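You operate a simulated robot arm through the tools that you are given. There is no shell and no other tool. Be economical: measure what you need, move in short steps, check, and stop when the job is done.

The job below is to be done with a simulated robot arm. You get a single attempt, and the scene is never put back.

## Task
Put one of the yellow pins from the drip tray on the grey top of the steel table.
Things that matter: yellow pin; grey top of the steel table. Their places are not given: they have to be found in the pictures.

The check looks at the end state, three seconds after you hand in, the way a careful person would. Anything else that was tipped, shoved, dropped, spilled or broken makes it a failure.

## Robot
A 6-joint arm with a two-finger parallel gripper, fixed in place. Base frame: the origin is at the foot of the arm, x ahead of it, y to its left, z up; the work surface is at about z = 752. Lengths are in mm, angles in rad, forces in N, time in s.
With the tool pointing down near the work surface it reaches from about 200 to 640 mm from the base axis. Its first joint turns from -1.152 to 1.152 rad. Payload 2.7 kg.
Tool frame: the origin (TCP) lies between the finger pads and is the grasp point; the fingertips stand 23 mm ahead of it; z points along the fingers, y is the line along which they close. Largest opening 94 mm; finger width 38, thickness 10; the body of the gripper, 54 by 96 mm, starts 39 mm behind the TCP.
Orientation is told as [roll, pitch, yaw] about the base's x, y, z axes, in that order, counted from this pose: with the fingers straight down and closing along the base's y, the tool's x points along the base's -x, its y along +y and its z along -z.

## Interface
- The arm moves only by the tool arm_command. Its argument "targets" is a list of rows, each an object of numbers (a shift or turn left out is 0, a gripper value left out holds the last): "dx", "dy", "dz": the shift along the base's x, y, z in mm; "yaw": the turn about the base's z in degrees. In form: [{"dx": .., "dy": .., "dz": .., "yaw": ..}, ...]. A call has 1 to 20 rows; each row shifts and turns the commanded pose from where the row before left it. "jaw" is the finger opening in mm, from 0 to 94, set as the call begins (left out, the last holds). Each row takes 0.2 s and may step no farther than 50 mm and 0.15 rad from the row before; otherwise, or with a gripper value out of range, the whole call is refused. A pose out of reach is approached as far as the arm can. The call stops where the force on the tool passes 40 N (or 10 N more than at its start, if that is more) or the arm is blocked; 0.2 s more then pass. The fingers move at their own pace (about 45 mm/s each) and stop on an object; they squeeze with about 32 N. The grip force told is the motor's: it shows also when the fingers shut on nothing. Time passes only in rows, and 0.2 s behind the last, so rows that do not move let the fingers close. The reply holds the time, the measured pose of the TCP, the force on the tool along the base axes, the opening and the grip force, in the units named above and with some noise.
- Cameras (640 x 400 px; columns grow to the right, rows downward): "scene" is fixed at [62.3, -434.8, 1380.5]; the picture's right is [0.85, -0.52, 0.00], its down [-0.40, -0.65, -0.65] and it looks along [0.34, 0.55, -0.76] (base axes); focal length 286 px, centre (320, 200). "wrist" rides on the gripper at [-39, 0, -44] in the tool frame; the picture's right is [0.00, -1.00, 0.00], its down [0.97, 0.00, -0.24] and it looks along [0.24, 0.00, 0.97] (tool axes); focal length 218 px, centre (320, 200).
- camera(camera): a new picture of that camera. No time passes.
- point_at(camera, pixels): there is no depth. For up to 12 entries [column, row, z] of the newest picture of that camera ("zoom" is the newest enlarged one), the place [x, y] in the base frame at which the ray of that pixel passes the height z, good to about 2 mm. No time passes.
- enlarge(camera, box): a new picture of the part [left, top, right, bottom] of that camera's present view, enlarged. No time passes.
- close_job(): hands the job in; it is judged then, once.

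Go step by step. Measure first, check grasps and placings, and put right what went wrong. The budget is 60 turns and 22 pictures, counting those below and the enlarged ones. Unless the task says otherwise, let go and move clear before handing in, and close with one line.

The tools are called after ">>>" as a command line: name --argument value ..., lists and objects as JSON in quotes. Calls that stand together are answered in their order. arm_command: Moves the arm, as the interface text tells. Its arguments: {"type":"object","properties":{"targets":{"type":"array","items":{"type":"object","properties":{"dx":{"type":"number"},"dy":{"type":"number"},"dz":{"type":"number"},"yaw":{"type":"number"}}}},"jaw":{"type":"number"}},"required":["targets"]} The other tools are called the same way: camera (camera) takes a picture; point_at (camera, pixels) gives the place at which the rays of pixels pass given heights; enlarge (camera, box) takes an enlarged picture of a part of a camera's view; close_job () hands the job in.

At the start:

```text
t: 0.0
position: [357.2, -158.5, 966.3]
tool_rot: [0.0, 0.001, 0.0]
force: [0.1, 0.5, 0.6]
opening: 94.1
gripper_force: 0.0
```

scene: 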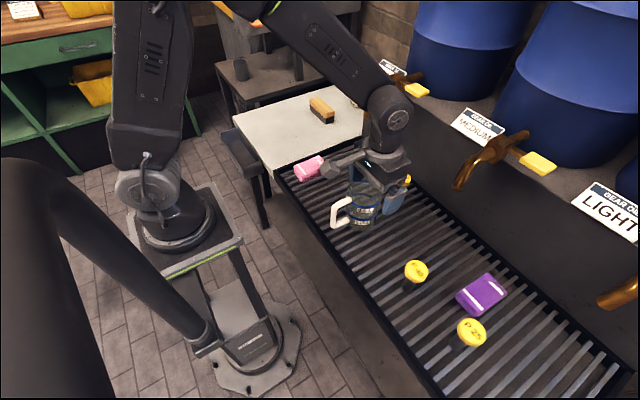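
wrist: 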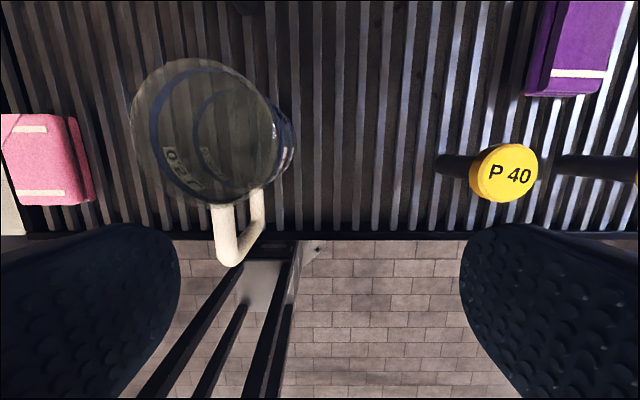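

The scene shows yellow pin heads at about (416,270) and (471,332), and the light grey table top at about (300,125). I'll enlarge both areas.

>>> enlarge --camera "scene" --box '[360, 220, 520, 380]'

>>> enlarge --camera "scene" --box '[220, 70, 440, 240]'

>>> point_at --camera "scene" --pixels '[[416, 270, 752], [416, 270, 800], [471, 331, 800], [404, 289, 752], [458, 348, 752], [270, 125, 752], [275, 168, 752], [237, 118, 752], [365, 110, 752], [320, 110, 752], [335, 85, 752]]'

>>> point_at --camera "wrist" --pixels '[[504, 173, 752], [504, 173, 800], [504, 173, 780], [455, 166, 752]]'

```text
2.50 times, centred on (440, 300) of scene
```

zoom: 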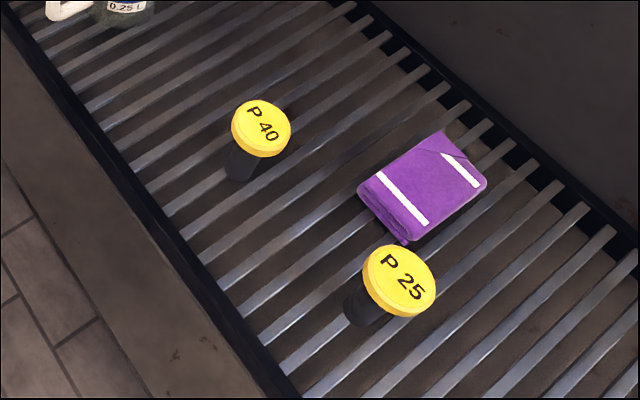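

```text
2.35 times, centred on (330, 155) of scene
```

zoom: 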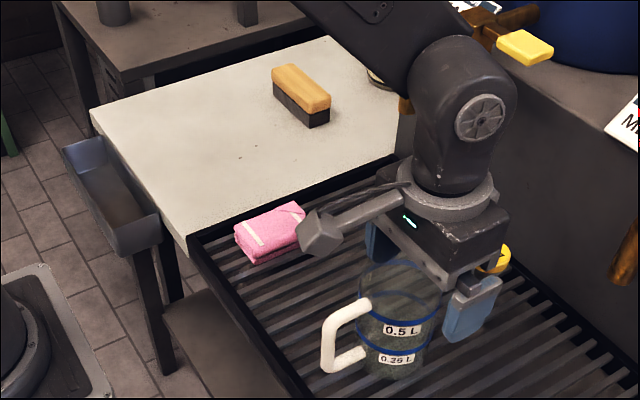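

```text
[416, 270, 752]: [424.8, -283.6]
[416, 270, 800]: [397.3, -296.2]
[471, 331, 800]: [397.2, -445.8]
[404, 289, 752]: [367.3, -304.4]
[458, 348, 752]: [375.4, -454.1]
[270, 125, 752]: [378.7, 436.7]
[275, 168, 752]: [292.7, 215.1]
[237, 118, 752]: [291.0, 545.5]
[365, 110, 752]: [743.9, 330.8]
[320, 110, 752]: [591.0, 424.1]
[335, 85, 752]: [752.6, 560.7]
```

```text
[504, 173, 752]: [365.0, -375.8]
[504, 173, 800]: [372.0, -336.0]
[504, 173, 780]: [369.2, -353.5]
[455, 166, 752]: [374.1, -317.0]
```

P40's head is at about (377,-306) with its top near z 836, from intersecting the scene and wrist rays. I'll move above it at the current height and look again.

>>> arm_command --targets '[{"dx": 5, "dy": -37}, {"dx": 5, "dy": -37}, {"dx": 5, "dy": -37}, {"dx": 5, "dy": -36}, {}]' --jaw 94

>>> camera --camera "wrist"

>>> camera --camera "scene"

```text
t: 1.2
position: [377.0, -307.9, 966.9]
tool_rot: [0.001, 0.002, 0.0]
force: [-0.2, 0.5, -0.2]
opening: 93.8
gripper_force: 0.0
```

```text
17 pictures are left
```

wrist: 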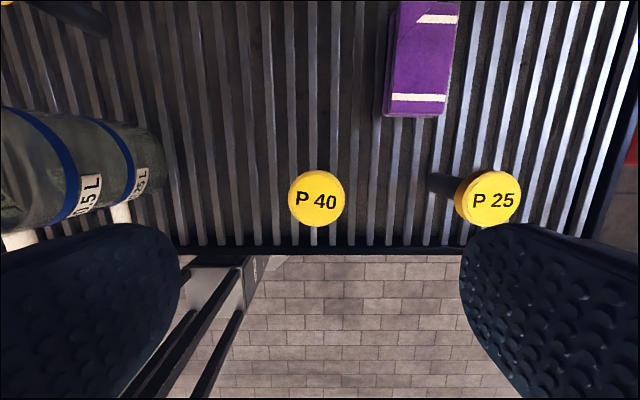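

```text
16 pictures are left
```

scene: 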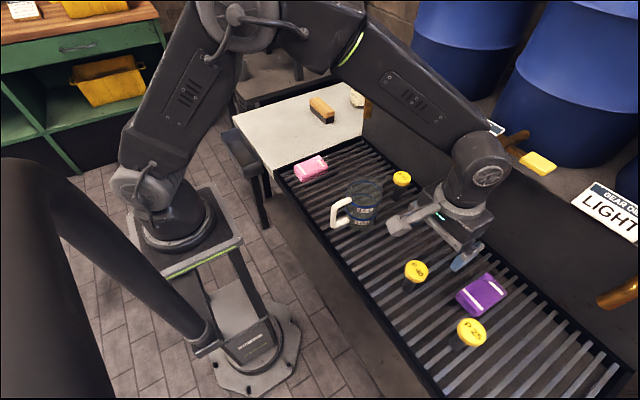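

P40 is now at wrist (316,197). I'll compute its place at several heights, from both cameras.

>>> point_at --camera "wrist" --pixels '[[316, 197, 836], [316, 197, 820], [288, 197, 836], [345, 197, 836], [316, 169, 836], [316, 225, 836], [316, 245, 752], [120, 200, 752], [416, 100, 770]]'

>>> point_at --camera "scene" --pixels '[[417, 269, 836], [417, 269, 820], [355, 225, 752], [365, 185, 900], [278, 172, 752], [385, 122, 752], [318, 160, 770], [235, 118, 752], [322, 122, 752], [300, 140, 752]]'

>>> enlarge --camera "scene" --box '[224, 70, 384, 230]'

```text
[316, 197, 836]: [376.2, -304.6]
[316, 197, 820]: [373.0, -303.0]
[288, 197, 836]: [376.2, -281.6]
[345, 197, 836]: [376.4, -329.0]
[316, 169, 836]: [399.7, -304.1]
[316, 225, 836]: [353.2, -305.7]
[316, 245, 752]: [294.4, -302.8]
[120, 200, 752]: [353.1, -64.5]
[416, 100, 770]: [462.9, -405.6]
```

```text
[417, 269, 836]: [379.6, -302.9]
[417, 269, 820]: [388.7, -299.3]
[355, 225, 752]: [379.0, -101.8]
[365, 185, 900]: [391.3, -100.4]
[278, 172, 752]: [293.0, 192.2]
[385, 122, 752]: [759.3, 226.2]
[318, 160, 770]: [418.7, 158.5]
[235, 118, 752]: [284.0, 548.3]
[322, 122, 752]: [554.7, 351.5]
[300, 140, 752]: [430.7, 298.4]
```

```text
2.50 times, centred on (304, 150) of scene
```

zoom: 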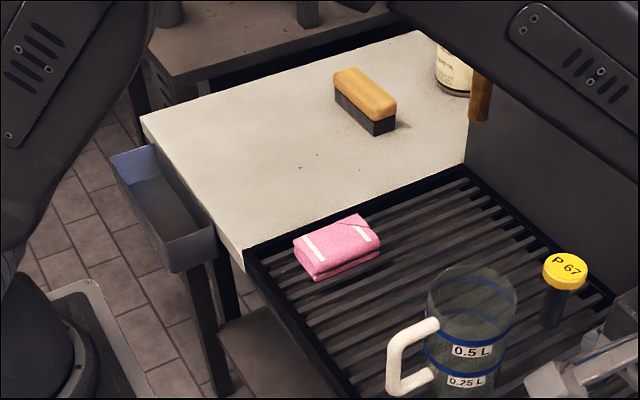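

P40's head is about 47 mm wide, centred at (377,-304.5), with its top at z≈836. I'll centre on it, descend to about z 828 and check before closing.

>>> arm_command --targets '[{"dy": 3.5, "dz": -30}, {"dz": -40}, {"dz": -35}, {"dz": -20}, {"dz": -13}, {}]'

>>> camera --camera "wrist"

>>> enlarge --camera "scene" --box '[340, 200, 500, 360]'

```text
t: 2.6
position: [379.0, -301.5, 828.3]
tool_rot: [-0.002, 0.0, 0.0]
force: [-0.2, 0.0, -0.3]
opening: 94.0
gripper_force: 0.0
```

```text
14 pictures are left
```

wrist: 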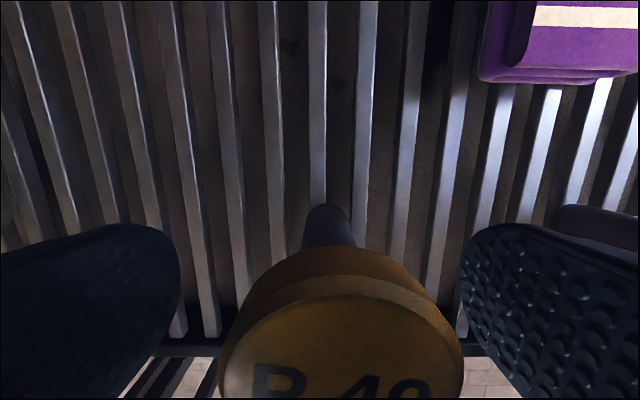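

```text
2.50 times, centred on (420, 280) of scene
```

zoom: 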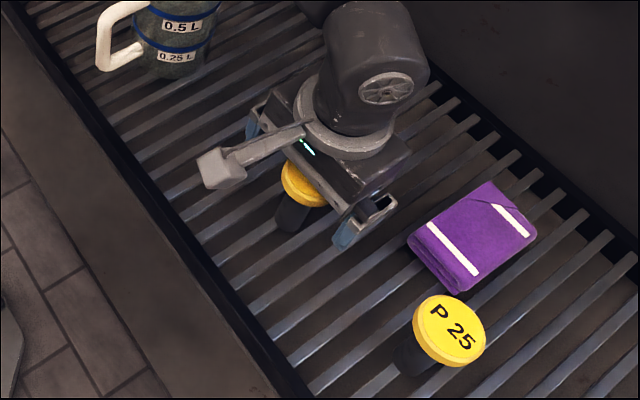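

The head is about 4 mm toward -y of the gripper centre (its middle is near column 341). I'll check the x offset using the head rim pixels.

>>> point_at --camera "wrist" --pixels '[[340, 295, 836], [340, 295, 828], [218, 365, 836], [463, 355, 836], [218, 365, 830], [463, 355, 830], [340, 248, 820], [340, 248, 815], [330, 205, 752]]'

>>> point_at --camera "scene" --pixels '[[411, 291, 752], [417, 269, 830]]'

```text
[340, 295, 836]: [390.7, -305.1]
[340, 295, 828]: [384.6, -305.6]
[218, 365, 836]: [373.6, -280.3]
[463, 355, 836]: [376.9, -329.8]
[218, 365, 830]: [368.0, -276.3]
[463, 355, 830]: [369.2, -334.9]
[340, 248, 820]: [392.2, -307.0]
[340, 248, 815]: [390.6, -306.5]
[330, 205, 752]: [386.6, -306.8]
```

```text
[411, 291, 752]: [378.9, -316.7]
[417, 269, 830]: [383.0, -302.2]
```

The rim and stem put the pin's axis at about (372,-305.5). I'll shift by (-6,-4) and close.

>>> arm_command --targets '[{"dx": -6, "dy": -4}, {}]'

>>> arm_command --targets '[{}, {}, {}, {}, {}]' --jaw 30

>>> camera --camera "wrist"

```text
t: 3.2
position: [373.5, -306.3, 829.0]
tool_rot: [0.001, 0.0, -0.001]
force: [-0.5, 0.3, 0.3]
opening: 93.7
gripper_force: 0.2
```

```text
t: 4.4
position: [372.3, -306.4, 828.5]
tool_rot: [0.001, 0.001, -0.002]
force: [-0.1, 2.4, 2.1]
opening: 45.3
gripper_force: 32.0
```

```text
12 pictures are left
```

wrist: 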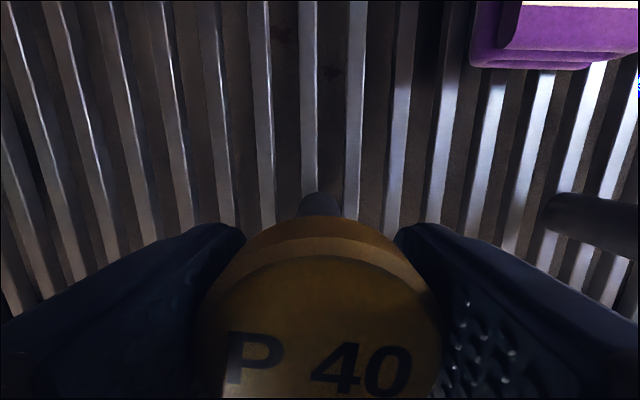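

The fingers stopped at 45 mm on the head with 32 N, so the grip holds. I'll lift slowly, then higher.

>>> arm_command --targets '[{"dz": 5}, {"dz": 10}, {"dz": 15}, {"dz": 30}, {"dz": 40}, {"dz": 40}, {"dz": 40}, {}]'

>>> camera --camera "scene"

```text
t: 6.2
position: [370.3, -307.7, 1010.1]
tool_rot: [0.0, 0.001, 0.001]
force: [-0.6, -0.7, -5.6]
opening: 45.4
gripper_force: 31.9
```

```text
11 pictures are left
```

scene: 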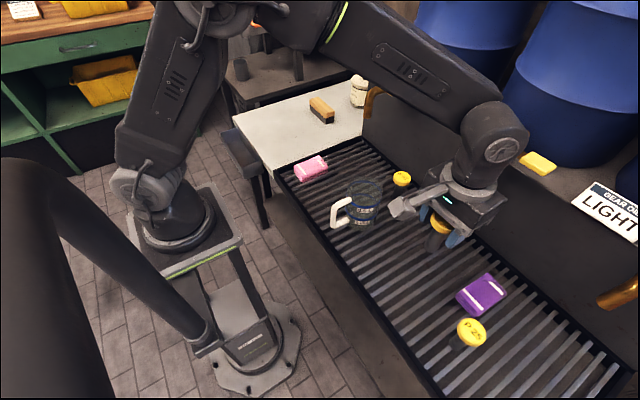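

The pin is up (about 5.6 N load), and the gap where it stood is empty. I'll raise it a bit more and carry it over the tray at smaller x, above the jug, to over the table at about (410,340).

>>> arm_command --targets '[{"dz": 30, "dx": -20}, {"dx": -20, "dy": 0, "dz": 10}, {"dx": -20, "dy": 30}, {"dy": 40}, {"dy": 40}, {"dy": 40}, {"dy": 40}, {"dy": 40}, {"dy": 40}, {"dy": 40}, {"dy": 40}, {"dy": 40}, {"dy": 40}, {"dy": 40}, {"dy": 40}, {"dy": 40}, {"dy": 40}, {}]'

>>> camera --camera "scene"

```text
t: 10.0
position: [309.3, 284.9, 1048.8]
tool_rot: [0.0, -0.001, -0.002]
force: [-0.2, 0.2, -4.9]
opening: 45.4
gripper_force: 32.1
```

```text
10 pictures are left
```

scene: 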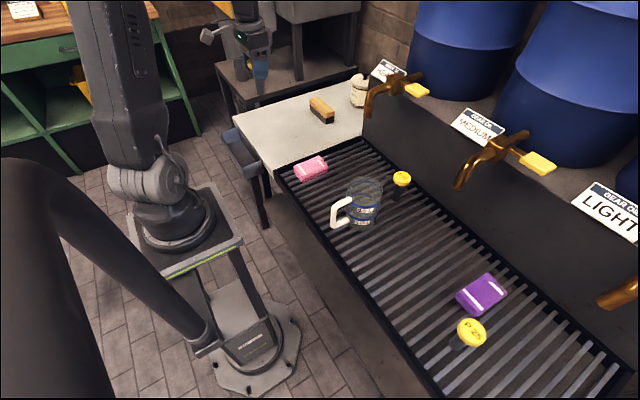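

Everything on the tray is undisturbed. I'll move to over (410,335), lower partway and look with the wrist camera.

>>> arm_command --targets '[{"dx": 34, "dy": 17}, {"dx": 33, "dy": 17}, {"dx": 33, "dy": 16}, {"dz": -40}, {"dz": -40}, {}]'

>>> camera --camera "wrist"

>>> enlarge --camera "scene" --box '[220, 30, 400, 190]'

```text
t: 11.4
position: [409.8, 332.5, 969.7]
tool_rot: [0.0, 0.0, 0.0]
force: [0.5, 0.0, -4.6]
opening: 45.3
gripper_force: 32.0
```

```text
9 pictures are left
```

wrist: 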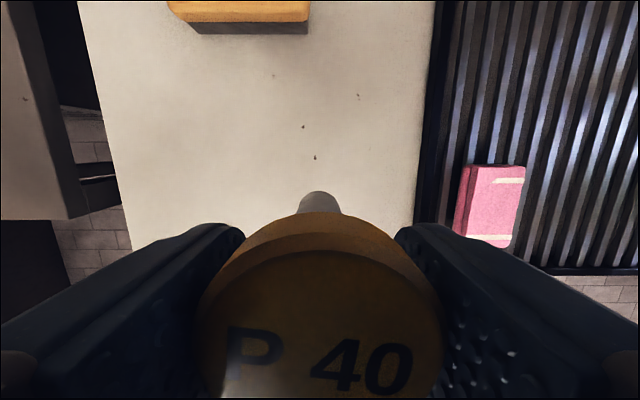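

```text
2.50 times, centred on (310, 110) of scene
```

zoom: 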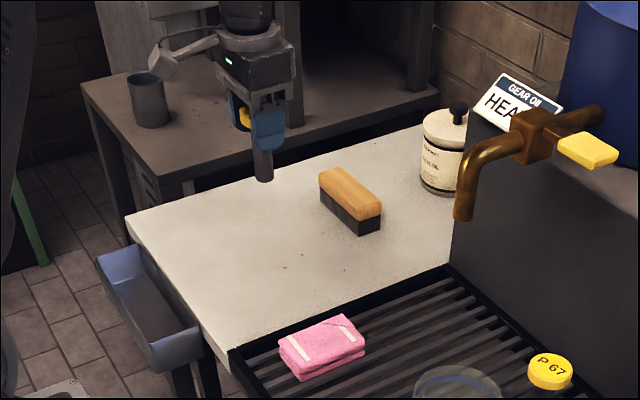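

The pin hangs straight over clear grey table top, with the brush and pink cloth well away. I'll lower to just above contact height.

>>> arm_command --targets '[{"dz": -40}, {"dz": -40}, {"dz": -30}, {"dz": -15}, {}]'

>>> enlarge --camera "scene" --box '[220, 50, 380, 190]'

```text
t: 12.6
position: [410.2, 333.6, 844.0]
tool_rot: [0.001, 0.001, 0.0]
force: [-0.2, -0.5, -4.4]
opening: 45.3
gripper_force: 31.9
```

```text
2.86 times, centred on (300, 120) of scene
```

zoom: 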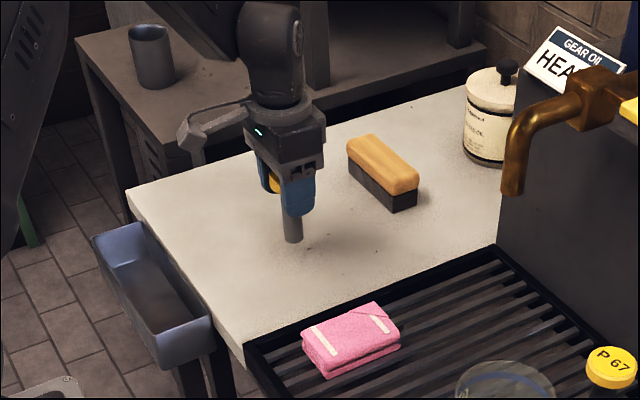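

The pin's foot is at zoom (292,240), just above the top. I'll go down in small steps and watch the force.

>>> arm_command --targets '[{"dz": -3}, {"dz": -3}, {"dz": -3}, {"dz": -2}, {}]'

```text
t: 13.8
position: [410.7, 333.7, 833.0]
tool_rot: [-0.001, 0.0, -0.001]
force: [-0.4, -0.3, -5.0]
opening: 45.2
gripper_force: 31.6
```

>>> arm_command --targets '[{"dz": -1.5}, {"dz": -1.5}, {}]'

```text
t: 14.6
position: [411.1, 334.0, 829.1]
tool_rot: [0.002, 0.001, -0.001]
force: [-0.7, 0.1, -4.7]
opening: 45.4
gripper_force: 32.5
```

Still carrying the full weight (-4.7 N), so there is no contact yet. I'll continue down.

>>> arm_command --targets '[{"dz": -1}, {"dz": -1}, {}]'

>>> enlarge --camera "scene" --box '[270, 80, 340, 150]'

```text
t: 15.4
position: [411.1, 333.1, 827.4]
tool_rot: [0.0, 0.0, 0.0]
force: [0.2, 0.3, -5.0]
opening: 44.9
gripper_force: 31.8
```

```text
5.71 times, centred on (305, 115) of scene
```

zoom: 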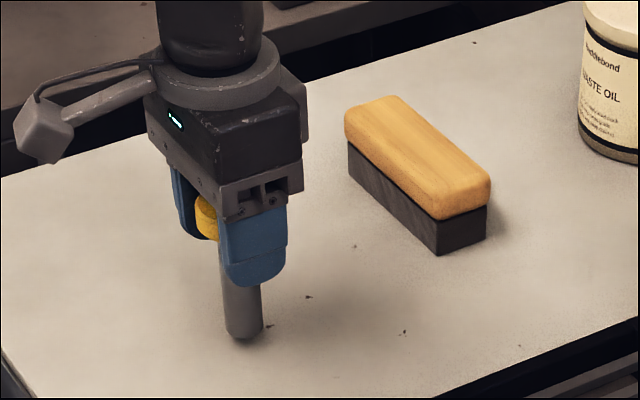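

The foot is close to its contact shadow but still not touching. I'll continue in 1 mm steps.

>>> arm_command --targets '[{"dz": -1}, {"dz": -1}, {}]'

>>> arm_command --targets '[{"dz": -1}, {"dz": -1}, {}]'

```text
t: 16.2
position: [410.9, 334.3, 823.9]
tool_rot: [0.0, -0.001, 0.0]
force: [-0.6, -0.3, -3.9]
opening: 45.2
gripper_force: 32.5
```

```text
t: 17.0
position: [411.5, 335.2, 822.5]
tool_rot: [0.0, 0.0, -0.001]
force: [0.5, 0.0, -5.1]
opening: 45.2
gripper_force: 32.3
```

>>> arm_command --targets '[{"dz": -1}, {"dz": -1}, {}]'

>>> enlarge --camera "scene" --box '[295, 115, 330, 150]'

```text
t: 17.8
position: [410.3, 333.4, 821.6]
tool_rot: [0.001, -0.001, 0.0]
force: [-0.5, 0.6, -4.0]
opening: 45.5
gripper_force: 32.2
```

```text
11.43 times, centred on (312, 132) of scene
```

zoom: 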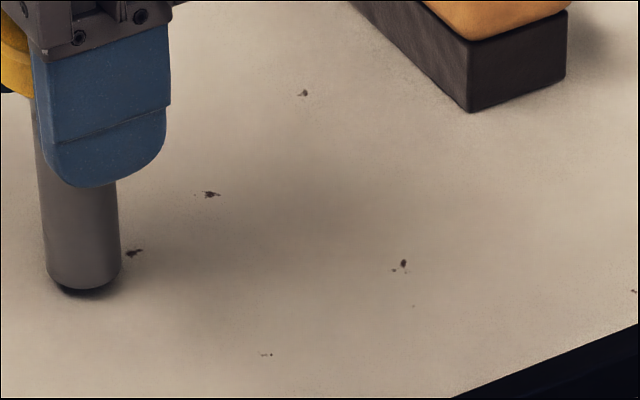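

The foot at zoom (83,290) is almost on its shadow. I'll take a few more small steps.

>>> arm_command --targets '[{"dz": -1}, {}]'

>>> arm_command --targets '[{"dz": -1}, {}]'

>>> arm_command --targets '[{"dz": -1}, {}]'

```text
t: 18.4
position: [411.4, 332.4, 820.3]
tool_rot: [0.0, -0.002, -0.002]
force: [-0.8, 0.0, -4.3]
opening: 45.3
gripper_force: 31.8
```

```text
t: 19.0
position: [411.2, 332.3, 818.7]
tool_rot: [-0.002, 0.001, 0.0]
force: [-0.8, 0.1, -5.7]
opening: 45.1
gripper_force: 32.1
```

```text
t: 19.6
position: [411.7, 334.1, 818.2]
tool_rot: [-0.001, -0.001, -0.001]
force: [-0.8, 0.7, -4.9]
opening: 45.1
gripper_force: 31.7
```

>>> arm_command --targets '[{"dz": -1}, {}]'

>>> arm_command --targets '[{"dz": -1}, {}]'

>>> enlarge --camera "scene" --box '[295, 115, 330, 150]'

```text
t: 20.2
position: [410.6, 333.6, 818.0]
tool_rot: [-0.001, 0.0, 0.001]
force: [-0.2, -0.1, -4.4]
opening: 45.2
gripper_force: 32.1
```

```text
t: 20.8
position: [410.7, 332.5, 816.9]
tool_rot: [0.0, 0.0, 0.0]
force: [0.2, 0.4, -4.3]
opening: 45.1
gripper_force: 31.6
```

```text
11.43 times, centred on (312, 132) of scene
```

zoom: 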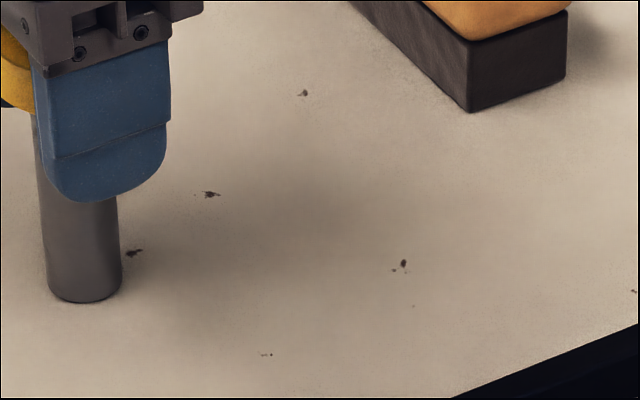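

The shadow gap is gone, so the foot at zoom (83,302) looks to be touching or nearly so. I'll step on until the force shows contact.

>>> arm_command --targets '[{"dz": -0.7}, {}]'

>>> arm_command --targets '[{"dz": -0.7}, {}]'

```text
t: 21.4
position: [411.9, 332.4, 816.6]
tool_rot: [0.003, -0.002, -0.001]
force: [-0.6, -0.9, 6.9]
opening: 45.2
gripper_force: 32.2
```

```text
t: 22.0
position: [411.5, 334.3, 816.7]
tool_rot: [0.003, -0.003, 0.0]
force: [-5.1, -2.8, 22.4]
opening: 45.3
gripper_force: 31.8
```

The force rose to +22 N, so the foot is on the table. I'll ease back 0.7 mm and then open the jaws in stages.

>>> arm_command --targets '[{"dz": -0.0}, {"dz": 0.7}, {}]'

>>> arm_command --targets '[{}, {}]' --jaw 52

>>> arm_command --targets '[{}, {}, {}, {}]' --jaw 90

>>> camera --camera "wrist"

```text
t: 22.8
position: [411.8, 334.0, 815.5]
tool_rot: [0.002, -0.002, 0.0]
force: [-1.9, 1.4, 18.5]
opening: 45.2
gripper_force: 32.1
```

```text
t: 23.4
position: [410.5, 333.9, 815.2]
tool_rot: [0.0, 0.001, -0.002]
force: [0.7, 0.2, 0.0]
opening: 52.0
gripper_force: 0.0
```

```text
t: 24.4
position: [410.8, 332.8, 816.4]
tool_rot: [0.001, 0.0, 0.001]
force: [-0.4, -0.5, 0.7]
opening: 90.0
gripper_force: 0.0
```

```text
3 pictures are left
```

wrist: 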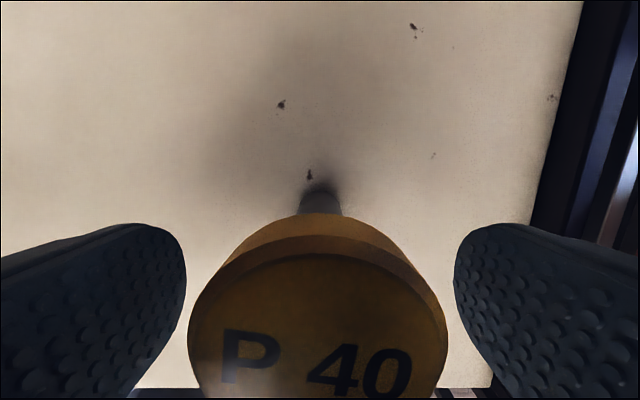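

The pin stands upright between the open fingers. I'll rise straight up and check.

>>> arm_command --targets '[{"dz": 10}, {"dz": 30}, {"dz": 40}, {"dz": 40}, {"dz": 40}, {"dx": -40}, {"dx": -40}, {}]'

>>> camera --camera "scene"

```text
t: 26.2
position: [334.2, 338.2, 977.0]
tool_rot: [0.0, 0.0, 0.001]
force: [-0.1, -0.4, 0.3]
opening: 90.0
gripper_force: 0.0
```

```text
2 pictures are left
```

scene: 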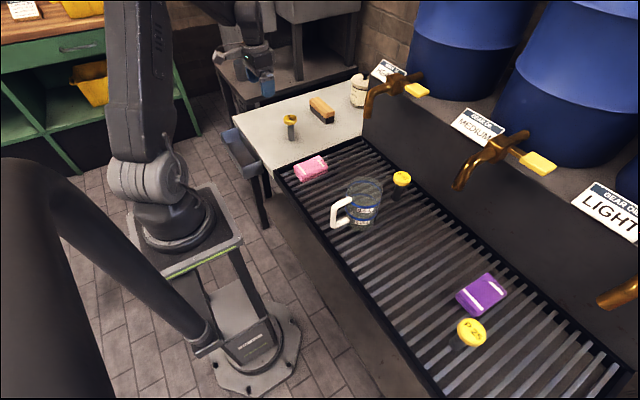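

The pin stands upright on the grey top at scene (291,127), the arm is clear, and nothing else has moved. I'm handing in.

>>> close_job

```text
The job is handed in.
```

The yellow pin P 40 is standing upright on the grey top of the steel table; the arm has let go and is clear, and nothing else in the last picture had moved.
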